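You operate a simulated robot arm through the tools that you are given. There is no shell and no other tool.

The job below is to be done with a simulated robot arm. You get a single attempt, and the scene is never put back.

## Task
Slide the tofu back, then wipe the counter and the hinged lid.
Fine: push the bowl its own width further in, wipe up every spill, put the cloth back; leave the other bowls where they are.

It is judged by the outcome, as a careful person would: the job done as asked, and still so three seconds after it is handed in. It fails if anything else is knocked over, pushed out of place, dropped, spilled or broken. Lids that push on must go on centred and level and be pressed home; caps that screw on are set level and turned clockwise until they are tight. Flat cloth is picked up by pressing the open fingertips on it (5 to 10 N) and closing them slowly along it; thin cloth reads only 2 to 8 mm in the jaws.

## Robot
A 6-joint arm with a two-finger gripper, fixed in place. Base frame: the origin is on the floor under the middle of its stand, x ahead of it, y to its left, z up; the work surface is at about z = 0.85. Units: m, rad, N and s.
With the tool pointing down near the work surface it reaches from about 0.14 to 0.68 m from the base axis. Its first joint turns from -1.152 to 1.152 rad. Payload 2.45 kg.
The TCP is the grasp point between the finger pads, 0.03 m short of the fingertips. In the tool frame z runs along the fingers and y along their closing line. The gripper opens to 0.106 m; its body begins 0.079 m behind the TCP.
Orientation is told as [roll, pitch, yaw] about the base's x, y, z axes, in that order, counted from this pose: with the fingers straight down and closing along the base's y, the tool's x points along the base's -x, its y along +y and its z along -z.

## Interface
- The arm moves only by the tool arm_command. Its argument "moves" is a list of rows, each a list of 3 entries, a list of its own where there are three numbers: the shift along the tool's x, y, z in units of 400 mm (1.0 is 400 mm), then the turn, a rotation vector about the tool's x, y, z in units of 60 degrees (1.0 is 60 degrees), then the finger opening in m, from 0 to 0.106. In form: [[[dx, dy, dz], [wx, wy, wz], hand], ...]. A call has 1 to 20 rows; each row is the pose to reach, as a shift and turn from the pose commanded when the call began, along the tool's axes at that moment. A call with a number of a shift or a turn outside -1 to 1 is refused whole. Each row takes 0.2 s and may step no farther than 0.05 m and 0.15 rad from the row before; otherwise, or with a gripper value out of range, the whole call is refused. Where a pose cannot be reached the arm comes as near as it can. A force on the tool above 90 N (or 10 N above the force at the start of the call, whichever is more), or a blocked arm, ends the call early, and 0.2 s more pass. The fingers move at their own pace (about 0.153 m/s each) and stop on an object; they squeeze with about 20 N. The grip force told is the motor's: it shows also when the fingers shut on nothing. Time passes only in rows, and 0.2 s behind the last, so rows that repeat a pose let the fingers close. The reply holds the time, the measured pose of the TCP, the force on the tool along the base axes, the opening and the grip force, in the units named above and with some noise, with the torque about the TCP (base axes, N m) and any sound that the robot's microphone picked up, and new pictures: "views" is both (left out), scene, wrist or none.
- Cameras (640 x 400 px; columns grow to the right, rows downward): "scene" is fixed at [0.0569, 0.436, 1.3763]; the picture's right is [-0.62, -0.78, 0.00], its down [-0.64, 0.51, -0.57] and it looks along [0.45, -0.36, -0.82] (base axes); focal length 233 px, centre (320, 200). "wrist" rides on the gripper at [0.076, -0.002, -0.106] in the tool frame; the picture's right is [0.02, 1.00, 0.00], its down [-0.78, 0.02, -0.62] and it looks along [-0.62, 0.01, 0.78] (tool axes); focal length 247 px, centre (320, 200). There is no depth. A picture from a camera that has moved, and an enlarged one, comes with that camera's place and axes in the base frame and with its lens.
- inspect(camera, box): a new picture of the part [left, top, right, bottom] of that camera's present view, enlarged. No time passes.
- hand_in(): hands the job in; it is judged then, once.

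Places have to be worked out from the pictures, the camera data and where the tool is seen. Open the gripper and draw the arm clear of the work before you hand the job in, unless the task says otherwise.

The tools are called after "Request:" as a command line: name --argument value ..., lists and objects as JSON in quotes. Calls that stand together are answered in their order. arm_command: Moves the arm, as the interface text tells. Its arguments: {"type":"object","properties":{"moves":{"type":"array","items":{"type":"array"}},"views":{"type":"string","enum":["both","scene","wrist","none"]}},"required":["moves"]} The other tools are called the same way: inspect (camera, box) takes an enlarged picture of a part of a camera's view; hand_in () hands the job in.

At the start:

```text
clock: 0.0
tool_pos: [0.3097, -0.0687, 1.0777]
tool_rot: [0.0, 0.0, 0.0]
wrist_force: [-0.2, -0.7, -0.1]
ft_torque: [0.0, -0.01, 0.01]
opening: 0.1057
finger_force: 0.0
```

scene: 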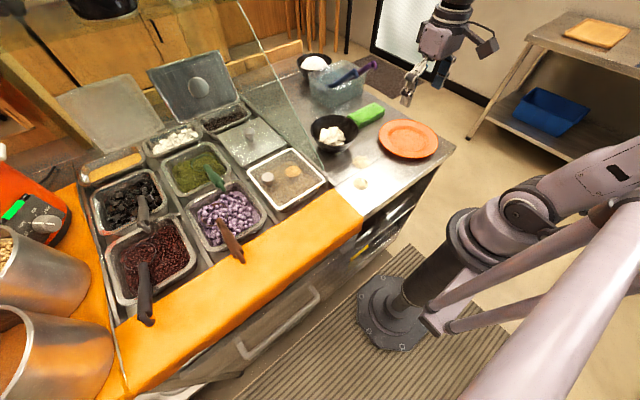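
wrist: 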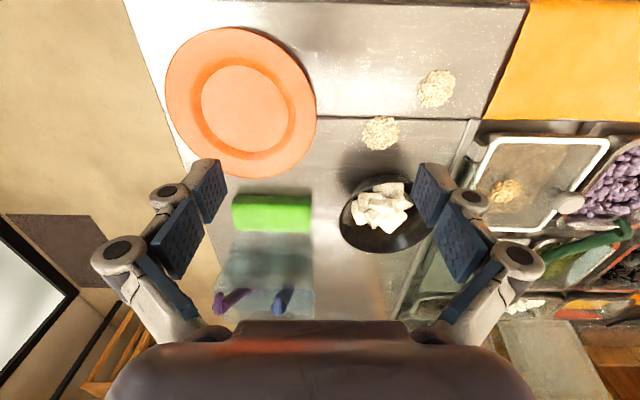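

I start with enlarged views of the work area, to tell the bowl with tofu, the cloth, the spills and the lid apart before moving.

Request:
inspect --camera "scene" --box '[220, 40, 460, 220]'

Request:
inspect --camera "wrist" --box '[160, 0, 480, 200]'

Request:
inspect --camera "wrist" --box '[320, 100, 640, 320]'

Request:
inspect --camera "scene" --box '[80, 60, 340, 230]'

```text
2.22 times, centred on (340, 130) of scene
camera zoom: at [0.0569, 0.436, 1.3763], right [-0.62, -0.78, 0.0], down [-0.64, 0.51, -0.57], along [0.45, -0.36, -0.82], focal length 518 px, centre (276, 356)
```

zoom: 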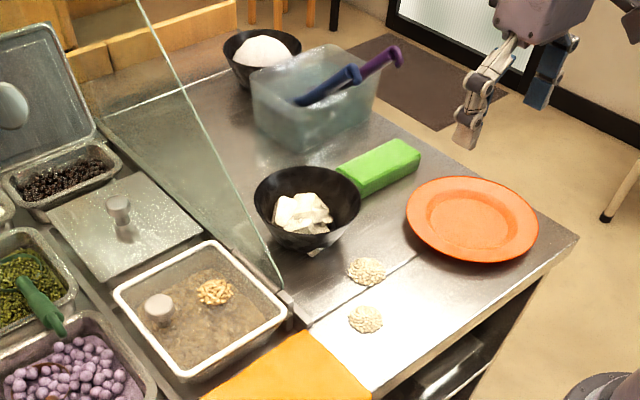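

```text
2.00 times, centred on (320, 100) of wrist
camera zoom: at [0.2332, -0.0685, 1.1852], right [-0.02, 1.0, 0.0], down [0.78, 0.02, 0.62], along [0.62, 0.01, -0.78], focal length 494 px, centre (320, 400)
```

zoom: 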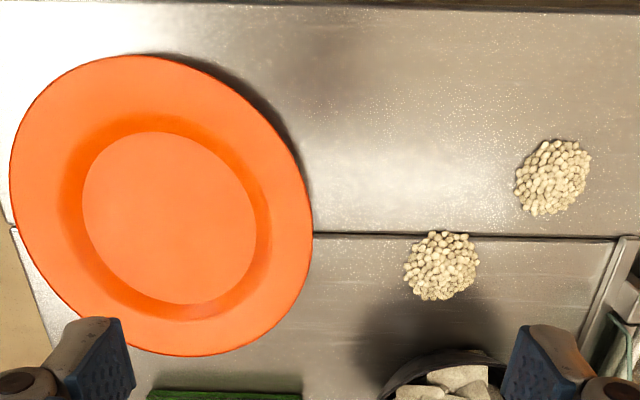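

```text
1.82 times, centred on (480, 210) of wrist
camera zoom: at [0.2332, -0.0685, 1.1852], right [-0.02, 1.0, 0.0], down [0.78, 0.02, 0.62], along [0.62, 0.01, -0.78], focal length 449 px, centre (29, 182)
```

zoom: 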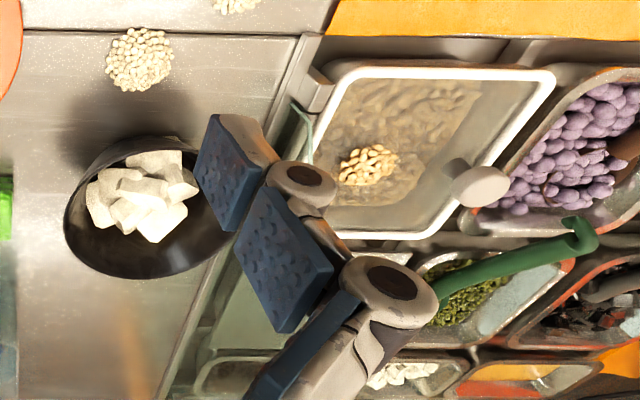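

```text
2.35 times, centred on (210, 145) of scene
camera zoom: at [0.0569, 0.436, 1.3763], right [-0.62, -0.78, 0.0], down [-0.64, 0.51, -0.57], along [0.45, -0.36, -0.82], focal length 548 px, centre (579, 329)
```

zoom: 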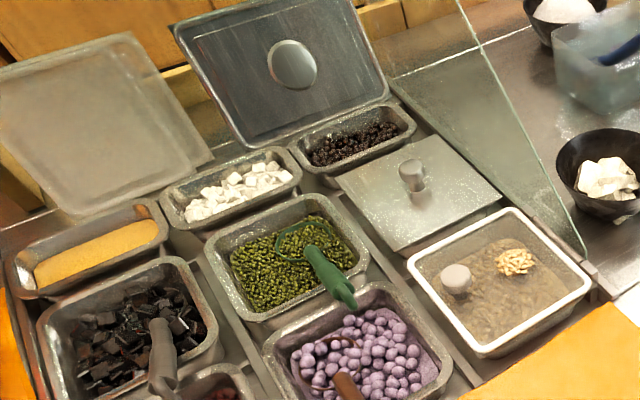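

The tofu bowl seems to sit near (0.50, 0.035), with a glass side panel close by at about y≈0.125. The bean-like spills are near (0.376, 0.02) and (0.315, 0.08), plus one on the white-rimmed lid. I look closer at the cloth, the lid and the glass.

Request:
inspect --camera "scene" --box '[290, 80, 400, 150]'

Request:
inspect --camera "scene" --box '[210, 110, 340, 220]'

Request:
inspect --camera "wrist" --box '[200, 170, 440, 320]'

Request:
inspect --camera "wrist" --box '[440, 110, 640, 240]'

```text
5.71 times, centred on (345, 115) of scene
camera zoom: at [0.0569, 0.436, 1.3763], right [-0.62, -0.78, 0.0], down [-0.64, 0.51, -0.57], along [0.45, -0.36, -0.82], focal length 1331 px, centre (177, 686)
```

zoom: 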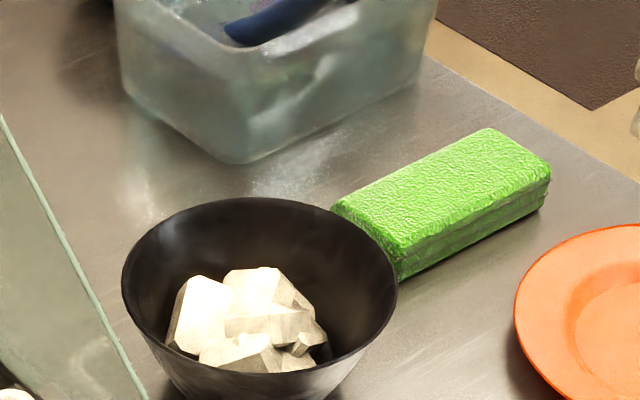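

```text
3.64 times, centred on (275, 165) of scene
camera zoom: at [0.0569, 0.436, 1.3763], right [-0.62, -0.78, 0.0], down [-0.64, 0.51, -0.57], along [0.45, -0.36, -0.82], focal length 847 px, centre (484, 327)
```

zoom: 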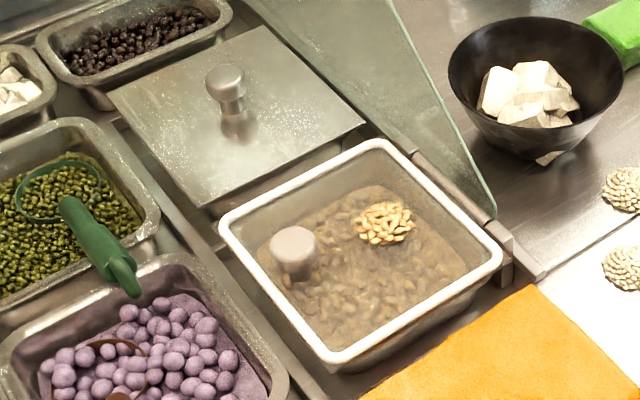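

```text
2.67 times, centred on (320, 245) of wrist
camera zoom: at [0.2332, -0.0685, 1.1852], right [-0.02, 1.0, 0.0], down [0.78, 0.02, 0.62], along [0.62, 0.01, -0.78], focal length 659 px, centre (320, 80)
```

zoom: 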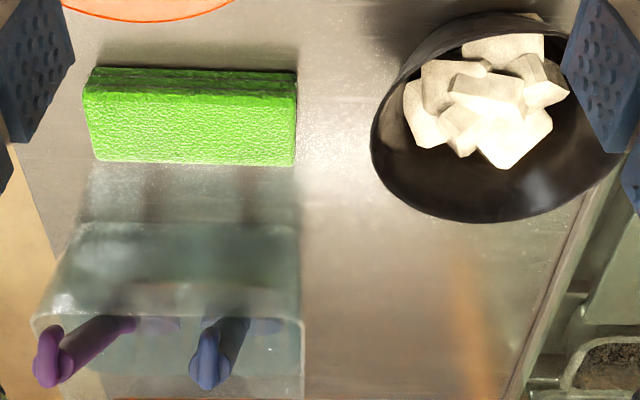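

```text
3.08 times, centred on (540, 175) of wrist
camera zoom: at [0.2332, -0.0685, 1.1852], right [-0.02, 1.0, 0.0], down [0.78, 0.02, 0.62], along [0.62, 0.01, -0.78], focal length 760 px, centre (-357, 277)
```

zoom: 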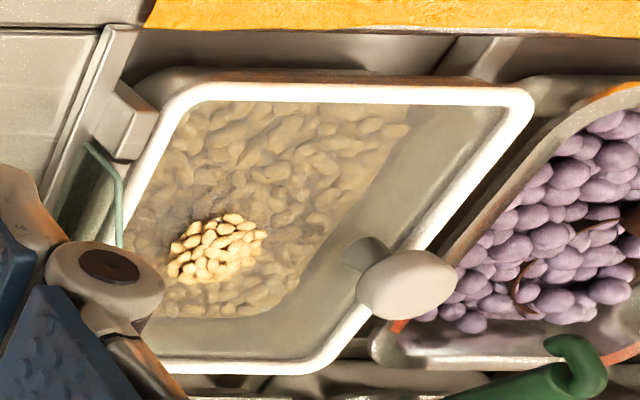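

The cloth is the green folded block near (0.522, -0.147), about 0.052 × 0.133 × 0.03 m. The hinged lid has an off-centre knob and its top is near z≈0.885. I move sideways at the present height to look down at the lid, glass and bowl from a better spot.

Request:
arm_command --moves '[[[0, 0.11, 0], [0, 0, 0], 0.105], [[0, 0.22, 0], [0, 0, 0], 0.105], [[0, 0.33, 0], [0, 0, 0], 0.105], [[0, 0.43, 0], [0, 0, 0], 0.105]]' --views "both"

```text
clock: 1.0
tool_pos: [0.3088, 0.1048, 1.077]
tool_rot: [-0.001, 0.0, 0.001]
wrist_force: [-0.8, 0.9, -0.6]
ft_torque: [0.02, 0.03, -0.02]
opening: 0.105
finger_force: 0.0
camera wrist: at [0.2326, 0.1037, 1.1845], right [-0.02, 1.0, 0.0], down [0.78, 0.02, 0.62], along [0.62, 0.01, -0.78], focal length 247 px, centre (320, 200)
```

scene: 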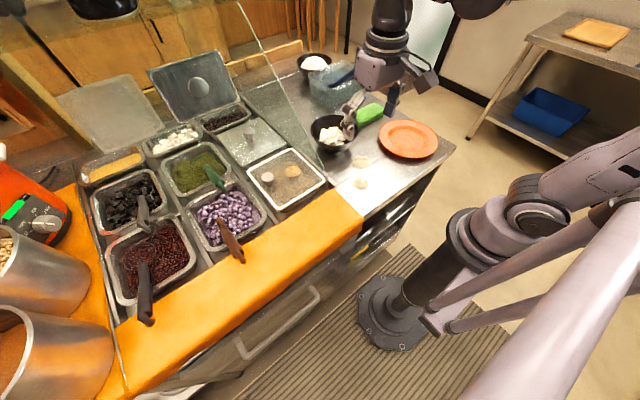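
wrist: 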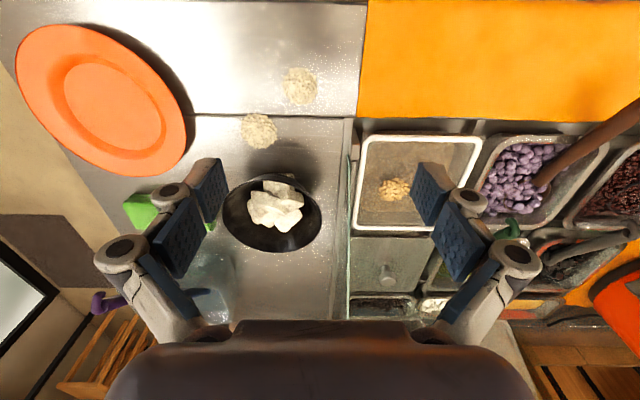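

Request:
inspect --camera "wrist" --box '[200, 60, 360, 260]'

Request:
inspect --camera "wrist" --box '[330, 110, 530, 320]'

```text
2.00 times, centred on (280, 160) of wrist
camera zoom: at [0.2326, 0.1037, 1.1845], right [-0.02, 1.0, 0.0], down [0.78, 0.02, 0.62], along [0.62, 0.01, -0.78], focal length 494 px, centre (400, 280)
```

zoom: 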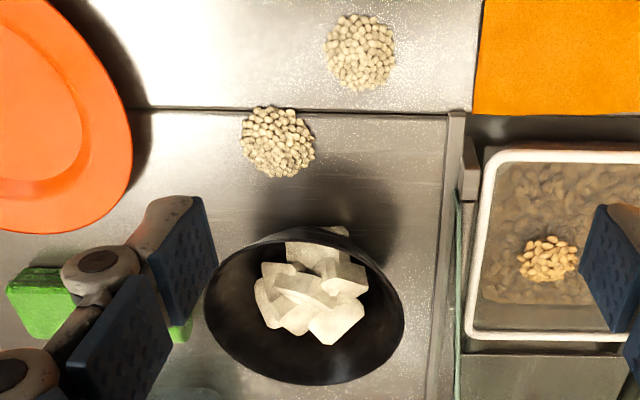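

```text
1.90 times, centred on (430, 215) of wrist
camera zoom: at [0.2326, 0.1037, 1.1845], right [-0.02, 1.0, 0.0], down [0.78, 0.02, 0.62], along [0.62, 0.01, -0.78], focal length 470 px, centre (110, 171)
```

zoom: 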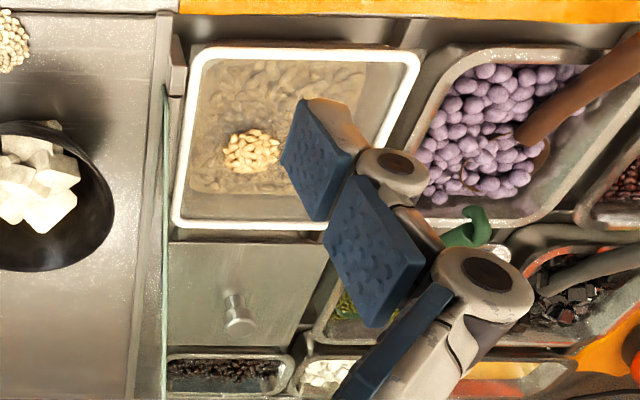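

Something pale shows at the bowl's near foot, around (0.45, 0.05). I zoom in on it from both cameras before touching the bowl.

Request:
inspect --camera "wrist" --box '[255, 150, 315, 190]'

Request:
inspect --camera "scene" --box '[305, 110, 365, 165]'

```text
10.00 times, centred on (285, 170) of wrist
camera zoom: at [0.2326, 0.1037, 1.1845], right [-0.02, 1.0, 0.0], down [0.78, 0.02, 0.62], along [0.62, 0.01, -0.78], focal length 2470 px, centre (670, 500)
```

zoom: 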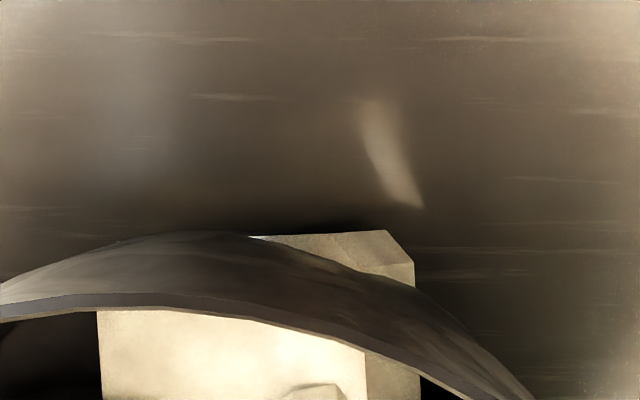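

```text
7.27 times, centred on (335, 138) of scene
camera zoom: at [0.0569, 0.436, 1.3763], right [-0.62, -0.78, 0.0], down [-0.64, 0.51, -0.57], along [0.45, -0.36, -0.82], focal length 1694 px, centre (211, 654)
```

zoom: 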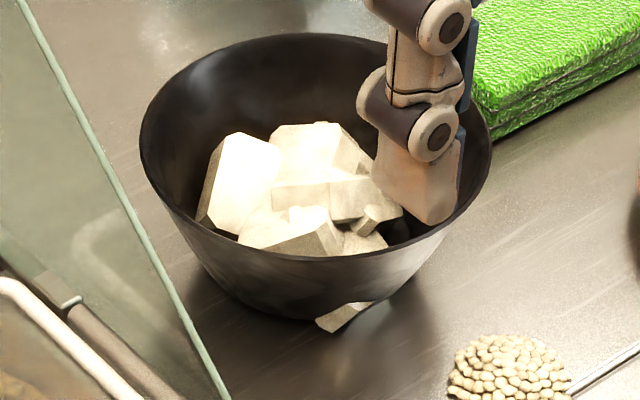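

That pale bit is just a corner of the tofu showing through the bowl's wall at about z≈0.86, so I will push the bowl higher than that. The bowl centre is near (0.486, 0.036) with a rim about 0.147 wide, so it has to go about +0.147 in x. I tilt the fingers 35° forward, spread them about 5 cm and hover short of the bowl.

Request:
arm_command --moves '[[[-0.025, -0.034, 0.04], [0, -0.117, 0], 0.05], [[-0.05, -0.067, 0.08], [0, -0.233, 0], 0.05], [[-0.075, -0.101, 0.12], [0, -0.35, 0], 0.05], [[-0.1, -0.134, 0.16], [0, -0.467, 0], 0.05], [[-0.1258, -0.168, 0.199], [0, -0.583, 0], 0.05], [[-0.1258, -0.168, 0.199], [0, -0.583, 0], 0.05]]' --views "both"

```text
clock: 2.4
tool_pos: [0.3598, 0.0387, 0.9984]
tool_rot: [-0.001, -0.612, 0.001]
wrist_force: [-0.2, 0.3, 0.9]
ft_torque: [0.0, 0.02, 0.03]
opening: 0.0499
finger_force: 0.0
camera wrist: at [0.2363, 0.0368, 1.0416], right [-0.02, 1.0, -0.01], down [0.28, 0.02, 0.96], along [0.96, 0.01, -0.28], focal length 247 px, centre (320, 200)
```

scene: 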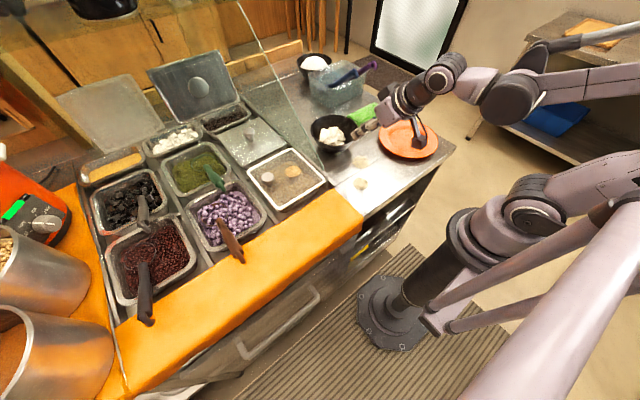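
wrist: 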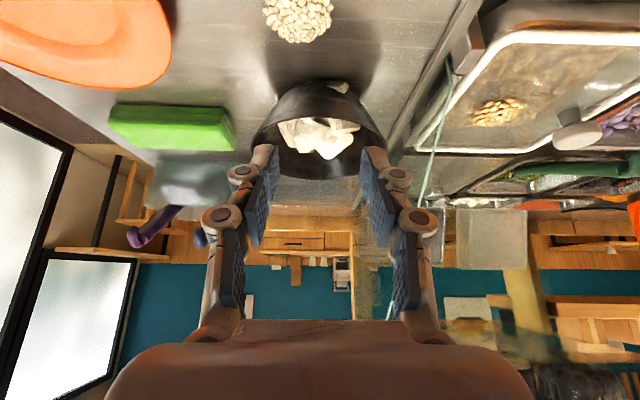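

The bowl is centred between the fingers at y≈0.038. I go down to about 0.047 below the hover height first, check it, then the rest.

Request:
arm_command --moves '[[[0.0355, 0, 0.0507], [0, 0, 0], 0.05], [[0.071, 0, 0.1014], [0, 0, 0], 0.05], [[0.1065, 0, 0.152], [0, 0, 0], 0.05], [[0.142, 0, 0.2027], [0, 0, 0], 0.05]]' --views "both"

```text
clock: 3.4
tool_pos: [0.3598, 0.0369, 0.8981]
tool_rot: [0.001, -0.611, 0.001]
wrist_force: [0.0, -0.7, -0.5]
ft_torque: [-0.01, -0.01, -0.01]
opening: 0.05
finger_force: 0.1
camera wrist: at [0.2357, 0.036, 0.9428], right [-0.02, 1.0, -0.01], down [0.29, 0.02, 0.96], along [0.96, 0.01, -0.29], focal length 247 px, centre (320, 200)
```

scene: 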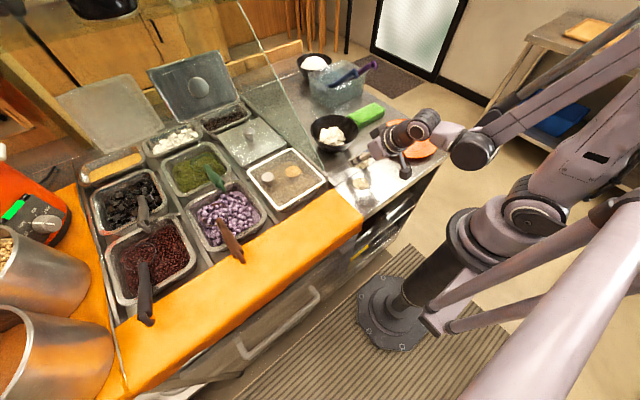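
wrist: 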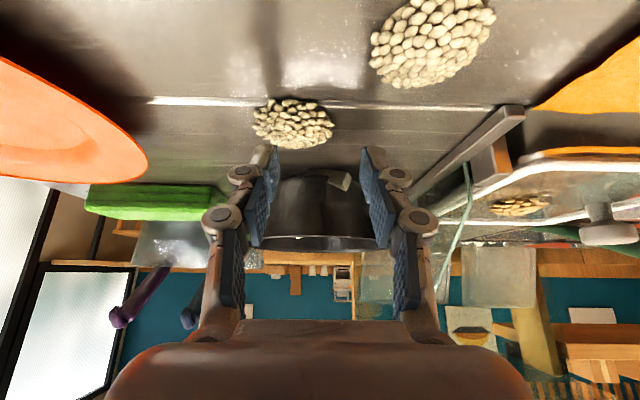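

Request:
inspect --camera "wrist" --box '[220, 90, 430, 270]'

Request:
inspect --camera "scene" --box '[300, 90, 450, 200]'

```text
2.22 times, centred on (325, 180) of wrist
camera zoom: at [0.2357, 0.036, 0.9428], right [-0.02, 1.0, -0.01], down [0.29, 0.02, 0.96], along [0.96, 0.01, -0.29], focal length 549 px, centre (309, 244)
```

zoom: 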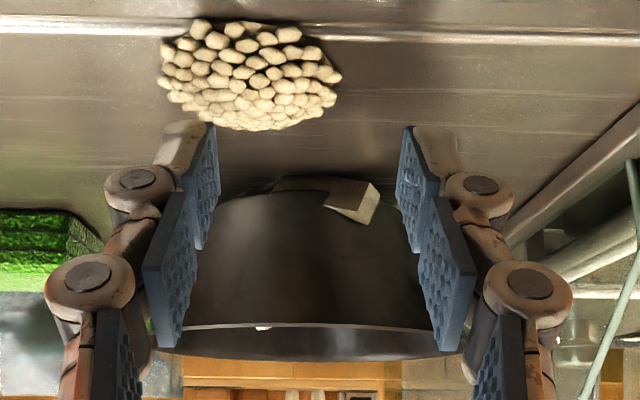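

```text
3.64 times, centred on (375, 145) of scene
camera zoom: at [0.0569, 0.436, 1.3763], right [-0.62, -0.78, 0.0], down [-0.64, 0.51, -0.57], along [0.45, -0.36, -0.82], focal length 847 px, centre (120, 400)
```

zoom: 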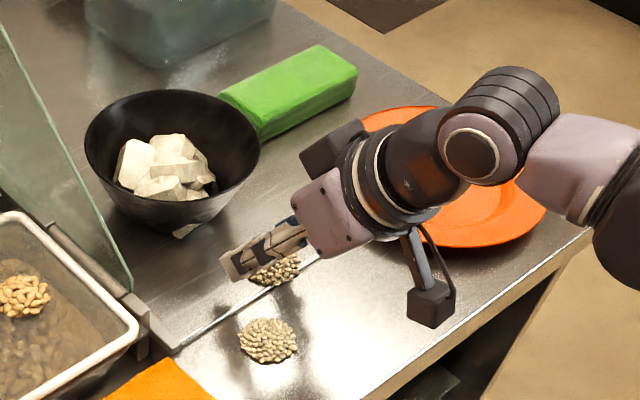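

The fingertips are clear of the counter and straddle the bowl's lower wall symmetrically, with the tofu corner lying between and below them. I advance slowly 6 cm to make contact and watch the force.

Request:
arm_command --moves '[[[-0.0154, 0, 0.0108], [0, 0, 0], 0.05], [[-0.0307, 0, 0.0215], [0, 0, 0], 0.05], [[-0.0461, 0, 0.0323], [0, 0, 0], 0.05], [[-0.0614, 0, 0.043], [0, 0, 0], 0.05], [[-0.0768, 0, 0.0538], [0, 0, 0], 0.05], [[-0.0922, 0, 0.0645], [0, 0, 0], 0.05], [[-0.1075, 0, 0.0753], [0, 0, 0], 0.05], [[-0.1229, 0, 0.086], [0, 0, 0], 0.05]]' --views "both"

```text
clock: 5.2
tool_pos: [0.4202, 0.0377, 0.8988]
tool_rot: [0.001, -0.61, 0.001]
wrist_force: [-1.0, 0.3, 0.0]
ft_torque: [-0.01, 0.0, 0.01]
opening: 0.0502
finger_force: 0.2
camera wrist: at [0.2966, 0.036, 0.9436], right [-0.02, 1.0, -0.01], down [0.29, 0.02, 0.96], along [0.96, 0.01, -0.29], focal length 247 px, centre (320, 200)
```

scene: 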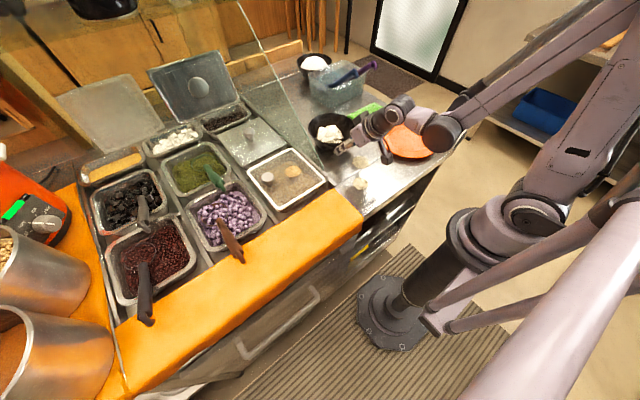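
wrist: 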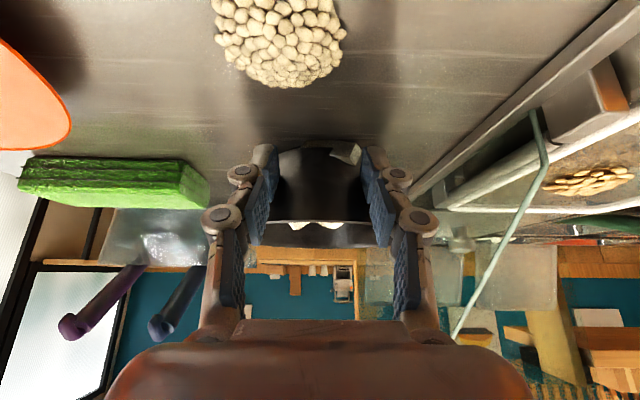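

Request:
inspect --camera "scene" --box '[290, 90, 420, 180]'

Request:
inspect --camera "wrist" --box '[220, 110, 430, 270]'

```text
4.44 times, centred on (355, 135) of scene
camera zoom: at [0.0568, 0.436, 1.3763], right [-0.62, -0.78, 0.0], down [-0.64, 0.51, -0.57], along [0.45, -0.36, -0.82], focal length 1035 px, centre (164, 489)
```

zoom: 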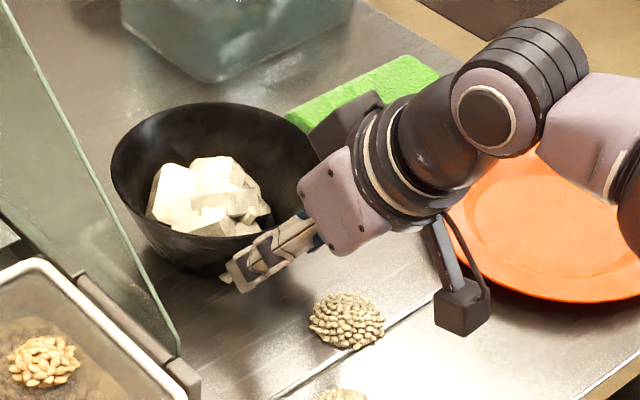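

```text
2.50 times, centred on (325, 190) of wrist
camera zoom: at [0.2966, 0.036, 0.9436], right [-0.02, 1.0, -0.01], down [0.29, 0.02, 0.96], along [0.96, 0.01, -0.29], focal length 617 px, centre (308, 225)
```

zoom: 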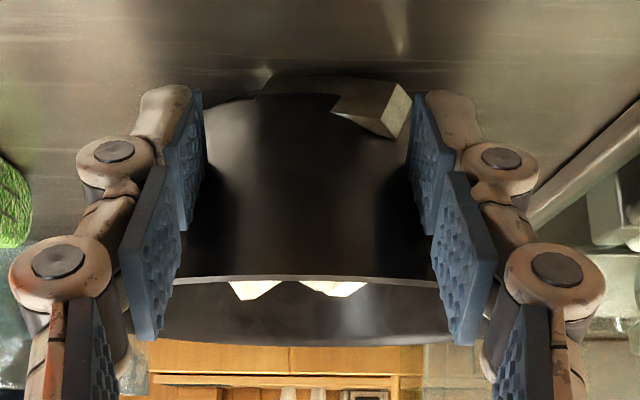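

The bowl has been touched and has moved about 1 cm, with only about 1 N of force and no tipping. I keep pushing straight in another 8 cm at the same slow speed, then check.

Request:
arm_command --moves '[[[-0.0164, 0, 0.0115], [0, 0, 0], 0.05], [[-0.0328, 0, 0.0229], [0, 0, 0], 0.05], [[-0.0491, 0, 0.0344], [0, 0, 0], 0.05], [[-0.0655, 0, 0.0459], [0, 0, 0], 0.05], [[-0.0819, 0, 0.0574], [0, 0, 0], 0.05], [[-0.0983, 0, 0.0688], [0, 0, 0], 0.05], [[-0.1147, 0, 0.0803], [0, 0, 0], 0.05], [[-0.131, 0, 0.0918], [0, 0, 0], 0.05], [[-0.1474, 0, 0.1032], [0, 0, 0], 0.05], [[-0.1638, 0, 0.1147], [0, 0, 0], 0.05]]' --views "both"

Request:
inspect --camera "scene" --box '[280, 60, 410, 150]'

Request:
inspect --camera "wrist" --box '[220, 110, 430, 270]'

```text
clock: 7.4
tool_pos: [0.5006, 0.037, 0.8997]
tool_rot: [-0.001, -0.612, 0.0]
wrist_force: [-0.9, 0.2, -0.4]
ft_torque: [0.05, 0.06, 0.03]
opening: 0.0504
finger_force: 0.0
camera wrist: at [0.3766, 0.0363, 0.9434], right [-0.02, 1.0, -0.01], down [0.29, 0.02, 0.96], along [0.96, 0.01, -0.29], focal length 247 px, centre (320, 200)
```

scene: 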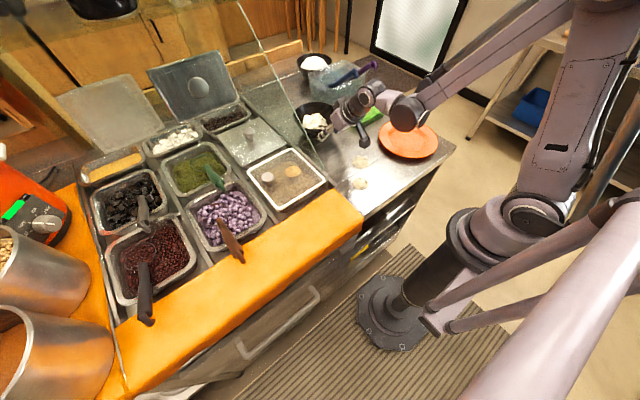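
wrist: 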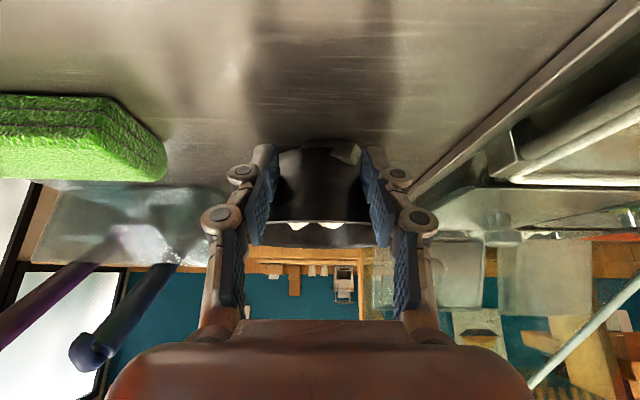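

```text
4.44 times, centred on (345, 105) of scene
camera zoom: at [0.0568, 0.436, 1.3763], right [-0.62, -0.78, 0.0], down [-0.64, 0.51, -0.57], along [0.45, -0.36, -0.82], focal length 1035 px, centre (209, 622)
```

zoom: 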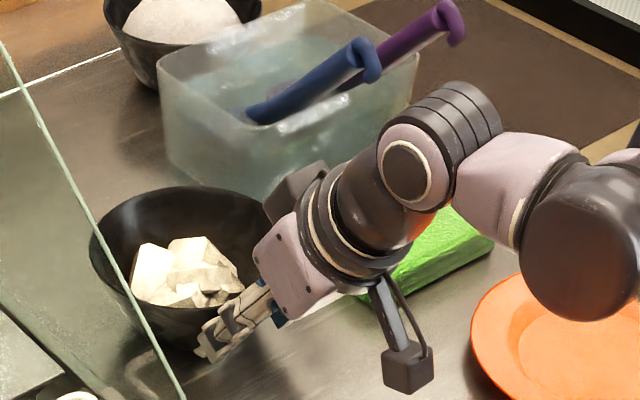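

```text
2.50 times, centred on (325, 190) of wrist
camera zoom: at [0.3766, 0.0363, 0.9434], right [-0.02, 1.0, -0.01], down [0.29, 0.02, 0.96], along [0.96, 0.01, -0.29], focal length 617 px, centre (308, 225)
```

zoom: 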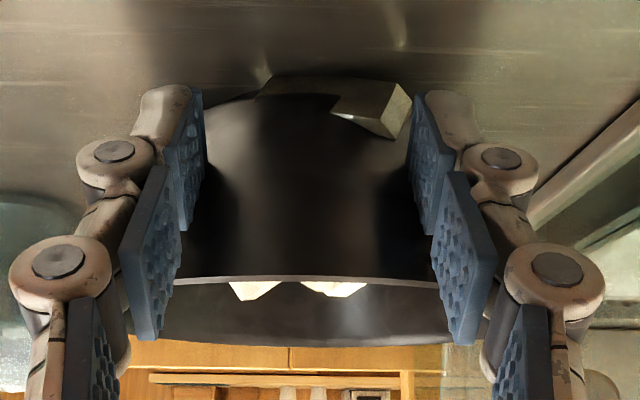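

The bowl rides squarely on both fingertips and has moved about 0.092 m so far. I push the remaining ~0.054 m to make 0.147 m, one rim width.

Request:
arm_command --moves '[[[-0.0159, 0, 0.0112], [0, 0, 0], 0.05], [[-0.0319, 0, 0.0223], [0, 0, 0], 0.05], [[-0.0478, 0, 0.0335], [0, 0, 0], 0.05], [[-0.0638, 0, 0.0447], [0, 0, 0], 0.05], [[-0.0797, 0, 0.0559], [0, 0, 0], 0.05], [[-0.0957, 0, 0.067], [0, 0, 0], 0.05], [[-0.1116, 0, 0.0782], [0, 0, 0], 0.05]]' --views "both"

Request:
inspect --camera "scene" --box '[280, 60, 410, 150]'

```text
clock: 9.0
tool_pos: [0.5551, 0.0369, 0.8986]
tool_rot: [-0.002, -0.613, -0.001]
wrist_force: [-1.6, 0.4, -0.2]
ft_torque: [0.01, 0.05, 0.0]
opening: 0.0501
finger_force: 0.1
camera wrist: at [0.4309, 0.0358, 0.9433], right [-0.02, 1.0, -0.01], down [0.29, 0.02, 0.96], along [0.96, 0.01, -0.29], focal length 247 px, centre (320, 200)
```

scene: 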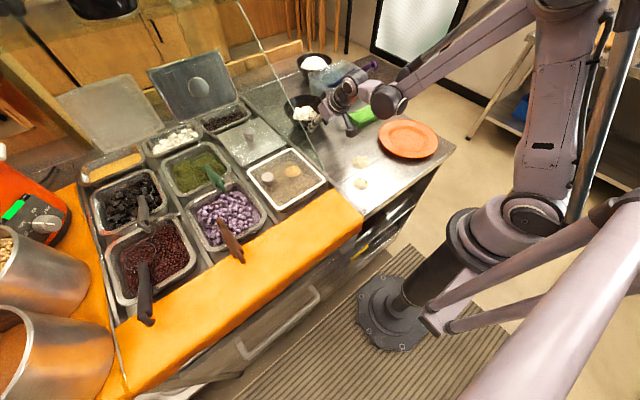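
wrist: 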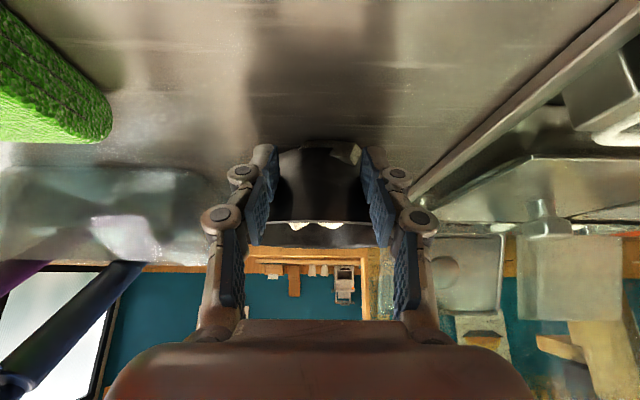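

```text
4.44 times, centred on (345, 105) of scene
camera zoom: at [0.0568, 0.436, 1.3763], right [-0.62, -0.78, 0.0], down [-0.64, 0.51, -0.57], along [0.45, -0.36, -0.82], focal length 1035 px, centre (209, 622)
```

zoom: 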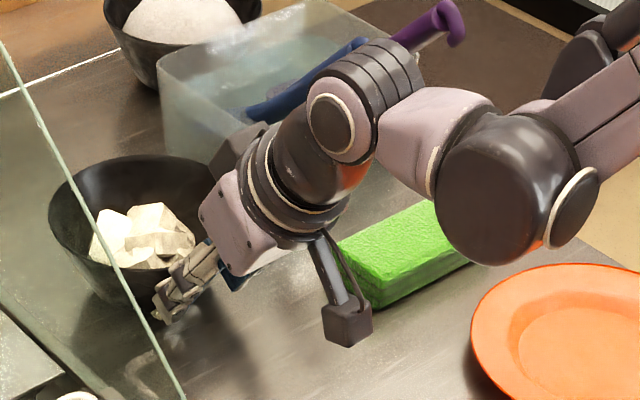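

The bowl has moved in by about its own width and the tofu is still in it. I back straight out of contact, raise, and set the tool upright again.

Request:
arm_command --moves '[[[0.0717, 0, -0.0502], [0, 0, 0], 0.05], [[0.1434, 0, -0.1004], [0, 0, 0], 0.05], [[0.215, 0, -0.1506], [0, 0, 0], 0.05], [[0.2867, 0, -0.2008], [0, 0, 0], 0.05], [[0.2329, 0, -0.2776], [0, 0, 0], 0.05], [[0.1792, 0, -0.3544], [0, 0, 0], 0.05], [[0.1254, 0, -0.4312], [0, 0, 0], 0.05], [[0.0716, 0, -0.508], [0, 0, 0], 0.05], [[0.0716, 0, -0.508], [0, 0.117, 0], 0.08], [[0.0716, 0, -0.508], [0, 0.233, 0], 0.08], [[0.0716, 0, -0.508], [0, 0.35, 0], 0.08], [[0.0716, 0, -0.508], [0, 0.467, 0], 0.08], [[0.0716, 0, -0.508], [0, 0.583, 0], 0.08], [[0.0716, 0, -0.508], [0, 0.583, 0], 0.08]]' --views "both"

Request:
inspect --camera "scene" --box '[270, 40, 460, 200]'

Request:
inspect --camera "wrist" --box '[160, 0, 480, 300]'

```text
clock: 12.0
tool_pos: [0.4147, 0.0378, 1.0488]
tool_rot: [0.0, 0.001, 0.0]
wrist_force: [-0.2, 0.0, -0.6]
ft_torque: [0.02, 0.01, 0.01]
opening: 0.0801
finger_force: 0.0
camera wrist: at [0.3382, 0.0361, 1.1566], right [-0.02, 1.0, 0.0], down [0.78, 0.02, 0.62], along [0.62, 0.01, -0.78], focal length 247 px, centre (320, 200)
```

scene: 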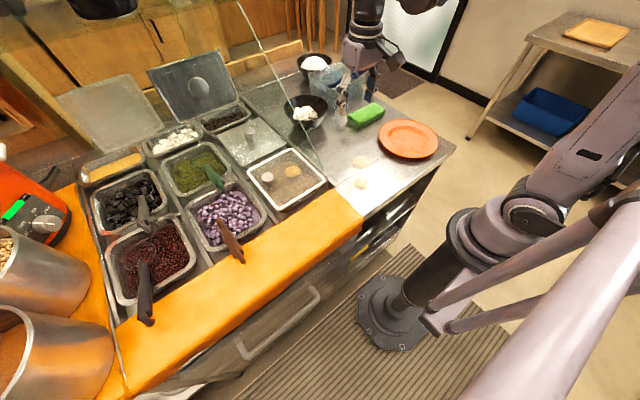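
wrist: 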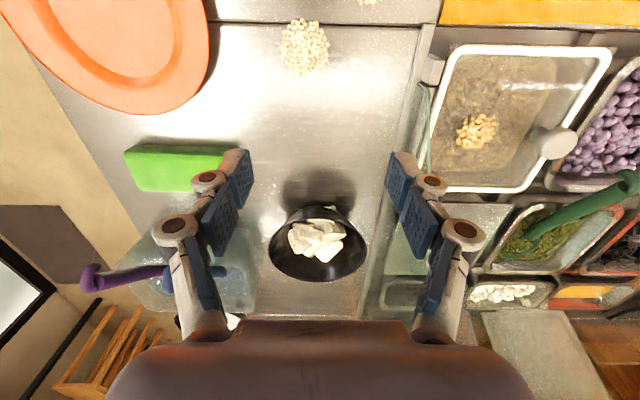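

```text
2.50 times, centred on (365, 120) of scene
camera zoom: at [0.0569, 0.436, 1.3763], right [-0.62, -0.78, 0.0], down [-0.64, 0.51, -0.57], along [0.45, -0.36, -0.82], focal length 582 px, centre (208, 400)
```

zoom: 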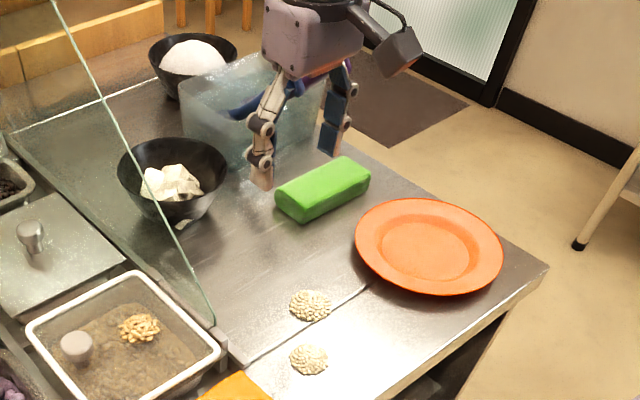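

```text
1.33 times, centred on (320, 150) of wrist
camera zoom: at [0.3382, 0.0361, 1.1566], right [-0.02, 1.0, 0.0], down [0.78, 0.02, 0.62], along [0.62, 0.01, -0.78], focal length 329 px, centre (320, 267)
```

zoom: 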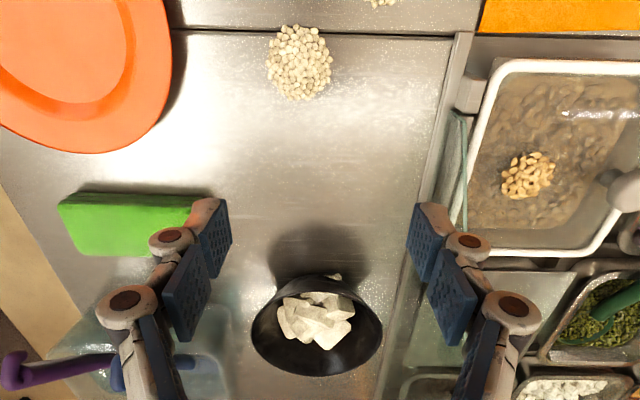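

Nothing is hidden where the bowl stood, and the bowl is now at about (0.63, 0.037), 0.147 m further in. Next is the cloth, at about (0.519, -0.146) and lying along y. I move above it and turn the tool the first 60° of the quarter turn.

Request:
arm_command --moves '[[[-0.0327, -0.0569, 0], [0, 0, -0.125], 0.085], [[-0.0653, -0.1138, 0], [0, 0, -0.25], 0.085], [[-0.098, -0.1707, 0], [0, 0, -0.375], 0.085], [[-0.1307, -0.2277, 0], [0, 0, -0.5], 0.085], [[-0.1633, -0.2846, 0], [0, 0, -0.625], 0.085], [[-0.196, -0.3415, 0], [0, 0, -0.75], 0.085], [[-0.2286, -0.3984, 0], [0, 0, -0.875], 0.085], [[-0.2613, -0.4553, 0], [0, 0, -1.0], 0.085]]' --views "none"

Request:
arm_command --moves '[[[0, 0, 0], [0, 0, -0.125], 0.085], [[0, 0, 0], [0, 0, -0.25], 0.085], [[0, 0, 0], [0, 0, -0.375], 0.085], [[0, 0, 0], [0, 0, -0.5], 0.085], [[0, 0, 0], [0, 0, -0.5], 0.085]]' --views "both"

```text
clock: 13.8
tool_pos: [0.5185, -0.1449, 1.0502]
tool_rot: [-0.001, 0.0, 1.05]
wrist_force: [0.3, -0.7, -0.2]
ft_torque: [0.01, 0.03, -0.01]
opening: 0.0848
finger_force: 0.1
```

```text
clock: 15.0
tool_pos: [0.5192, -0.1441, 1.0502]
tool_rot: [0.001, 0.0, 1.572]
wrist_force: [0.2, -0.7, 0.6]
ft_torque: [-0.05, -0.02, 0.03]
opening: 0.0853
finger_force: 0.0
camera wrist: at [0.5204, -0.2208, 1.1565], right [-1.0, -0.02, 0.0], down [-0.02, 0.78, 0.62], along [-0.01, 0.62, -0.78], focal length 247 px, centre (320, 200)
```

scene: 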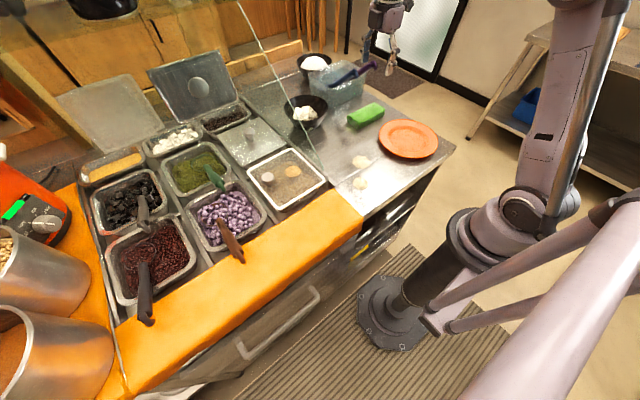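
wrist: 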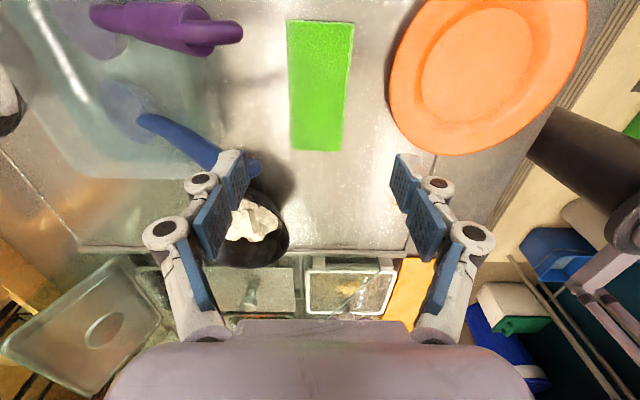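

The tool is above the cloth, centred on it within a few millimetres. I check the clearance between the far finger and the clear container before going down.

Request:
inspect --camera "wrist" --box '[80, 0, 400, 200]'

Request:
inspect --camera "scene" --box '[280, 0, 420, 140]'

```text
2.00 times, centred on (240, 100) of wrist
camera zoom: at [0.5204, -0.2208, 1.1565], right [-1.0, -0.02, 0.0], down [-0.02, 0.78, 0.62], along [-0.01, 0.62, -0.78], focal length 494 px, centre (480, 400)
```

zoom: 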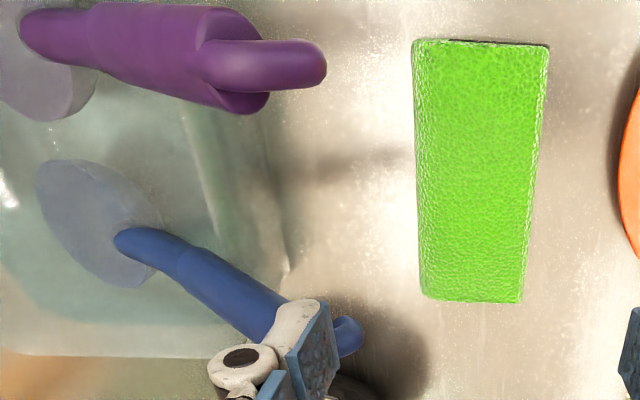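

```text
2.86 times, centred on (350, 70) of scene
camera zoom: at [0.0569, 0.436, 1.3763], right [-0.62, -0.78, 0.0], down [-0.64, 0.51, -0.57], along [0.45, -0.36, -0.82], focal length 666 px, centre (234, 571)
```

zoom: 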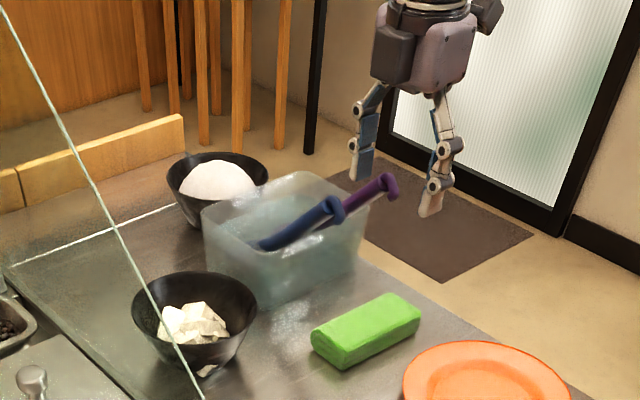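

The scoop handles jut out over the cloth: I place the purple tip near (0.567, -0.205, 1.0) and the blue near (0.571, -0.121, 1.0). A straight-down gripper body would hit them, so I back off toward the robot and look again from another angle to locate them better.

Request:
arm_command --moves '[[[0.0, 0.1, 0], [0, 0, 0], 0.085], [[0.0425, 0.2, 0], [0, 0, 0], 0.085]]' --views "both"

Request:
inspect --camera "wrist" --box '[0, 0, 320, 240]'

Request:
inspect --camera "scene" --box '[300, 40, 400, 140]'

```text
clock: 15.6
tool_pos: [0.4392, -0.162, 1.0508]
tool_rot: [0.0, 0.0, 1.571]
wrist_force: [0.1, 0.2, 0.5]
ft_torque: [0.01, 0.0, 0.01]
opening: 0.0853
finger_force: 0.1
camera wrist: at [0.4406, -0.2382, 1.1577], right [-1.0, -0.02, 0.0], down [-0.02, 0.78, 0.62], along [-0.01, 0.62, -0.78], focal length 247 px, centre (320, 200)
```

scene: 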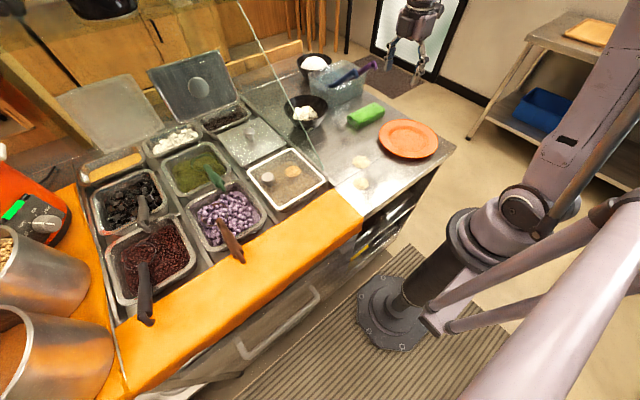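
wrist: 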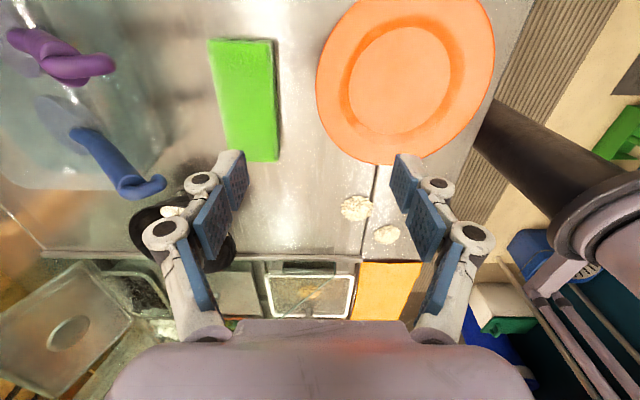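

```text
1.67 times, centred on (160, 120) of wrist
camera zoom: at [0.4406, -0.2382, 1.1577], right [-1.0, -0.02, 0.0], down [-0.02, 0.78, 0.62], along [-0.01, 0.62, -0.78], focal length 412 px, centre (587, 333)
```

zoom: 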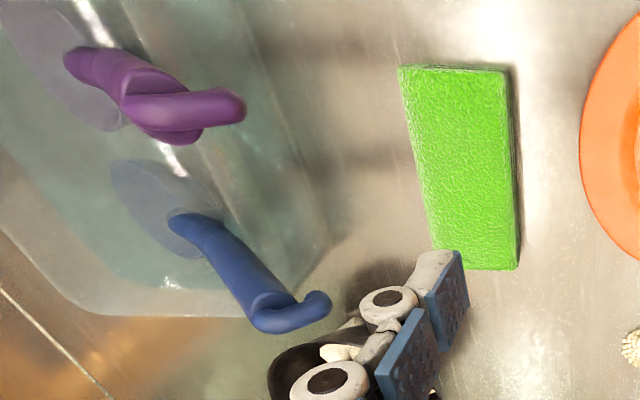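

```text
4.00 times, centred on (350, 90) of scene
camera zoom: at [0.0568, 0.436, 1.3763], right [-0.62, -0.78, 0.0], down [-0.64, 0.51, -0.57], along [0.45, -0.36, -0.82], focal length 932 px, centre (200, 640)
```

zoom: 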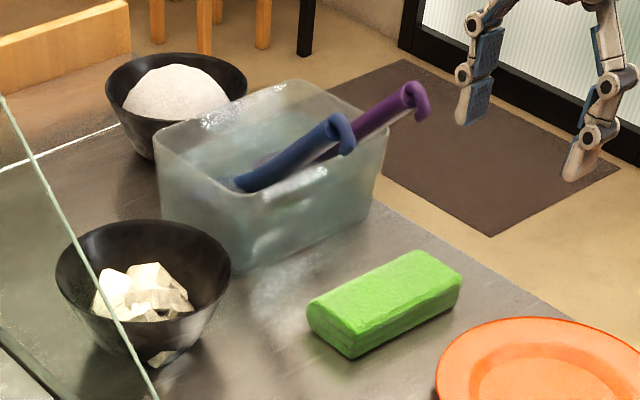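

Triangulating the two wrist views puts the handle tips at about (0.564, -0.207, 0.99) purple and (0.566, -0.118, 0.99) blue, with a gap between them. I look at the gripper's own size in the scene view to judge the clearance for a leaned-back grasp.

Request:
inspect --camera "scene" --box '[360, 0, 470, 90]'

```text
4.44 times, centred on (415, 45) of scene
camera zoom: at [0.0568, 0.436, 1.3763], right [-0.62, -0.78, 0.0], down [-0.64, 0.51, -0.57], along [0.45, -0.36, -0.82], focal length 1035 px, centre (-102, 889)
```

zoom: 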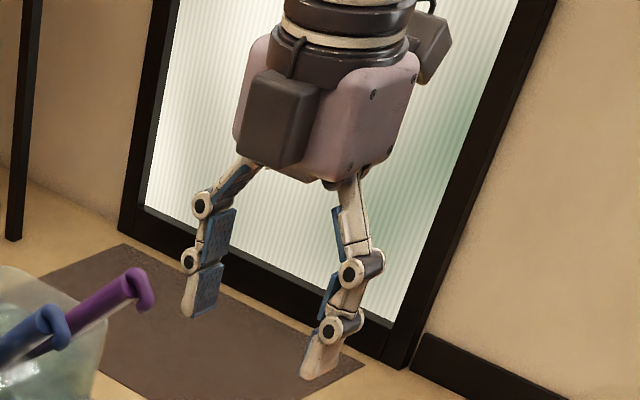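

The palm is roughly ±4 cm wide, so a straight-down grasp would almost brush the handle tips. A 10° backward lean between the two handles (y≈-0.162) leaves about 2 cm at the palm and over 1 cm beside the finger. I lean and move over the cloth high up first.

Request:
arm_command --moves '[[[0, 0, -0.1], [0.0833, 0, 0], 0.08], [[0, 0, -0.1], [0.1667, 0, 0], 0.08], [[0, -0.097, -0.1], [0.1667, 0, 0], 0.08], [[0, -0.194, -0.1], [0.1667, 0, 0], 0.08], [[0, -0.194, -0.1], [0.1667, 0, 0], 0.08]]' --views "both"

Request:
inspect --camera "wrist" --box '[80, 0, 480, 260]'

Request:
inspect --camera "scene" --box '[300, 0, 440, 140]'

```text
clock: 16.8
tool_pos: [0.5171, -0.161, 1.0905]
tool_rot: [-0.175, -0.001, 1.571]
wrist_force: [-0.6, 0.1, 0.0]
ft_torque: [0.02, 0.0, 0.01]
opening: 0.0801
finger_force: 0.1
camera wrist: at [0.4997, -0.2369, 1.196], right [-0.98, -0.02, -0.17], down [-0.12, 0.78, 0.61], along [0.12, 0.62, -0.77], focal length 247 px, centre (320, 200)
```

scene: 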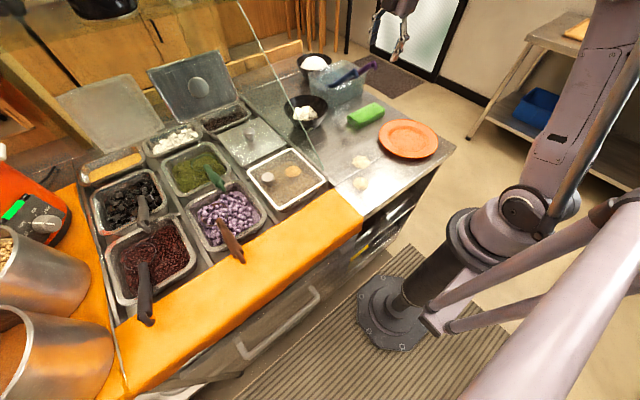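
wrist: 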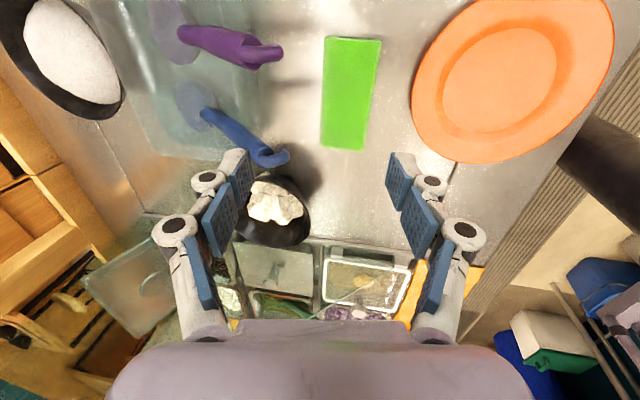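

```text
1.54 times, centred on (280, 130) of wrist
camera zoom: at [0.4997, -0.2369, 1.196], right [-0.98, -0.02, -0.17], down [-0.12, 0.78, 0.61], along [0.12, 0.62, -0.77], focal length 380 px, centre (382, 308)
```

zoom: 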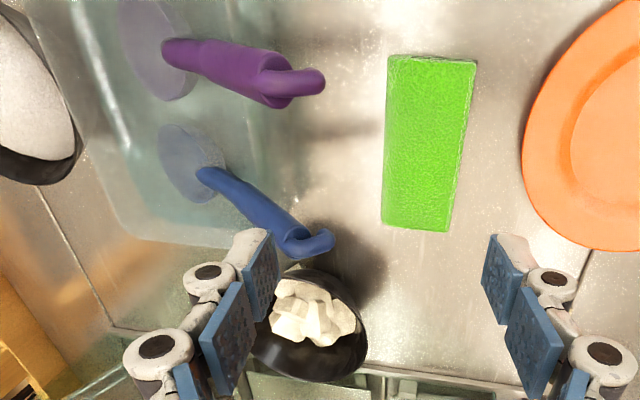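

```text
2.86 times, centred on (370, 70) of scene
camera zoom: at [0.0569, 0.436, 1.3763], right [-0.62, -0.78, 0.0], down [-0.64, 0.51, -0.57], along [0.45, -0.36, -0.82], focal length 666 px, centre (177, 571)
```

zoom: 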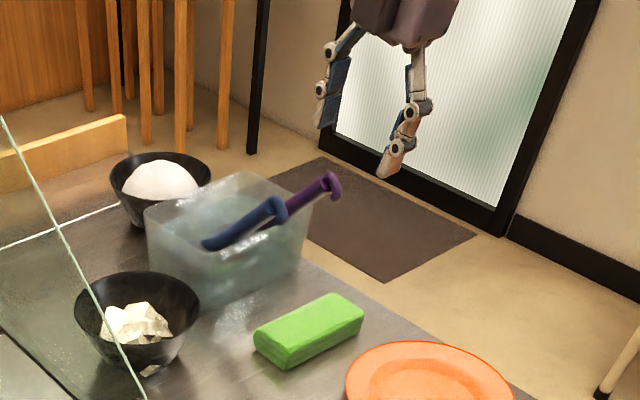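

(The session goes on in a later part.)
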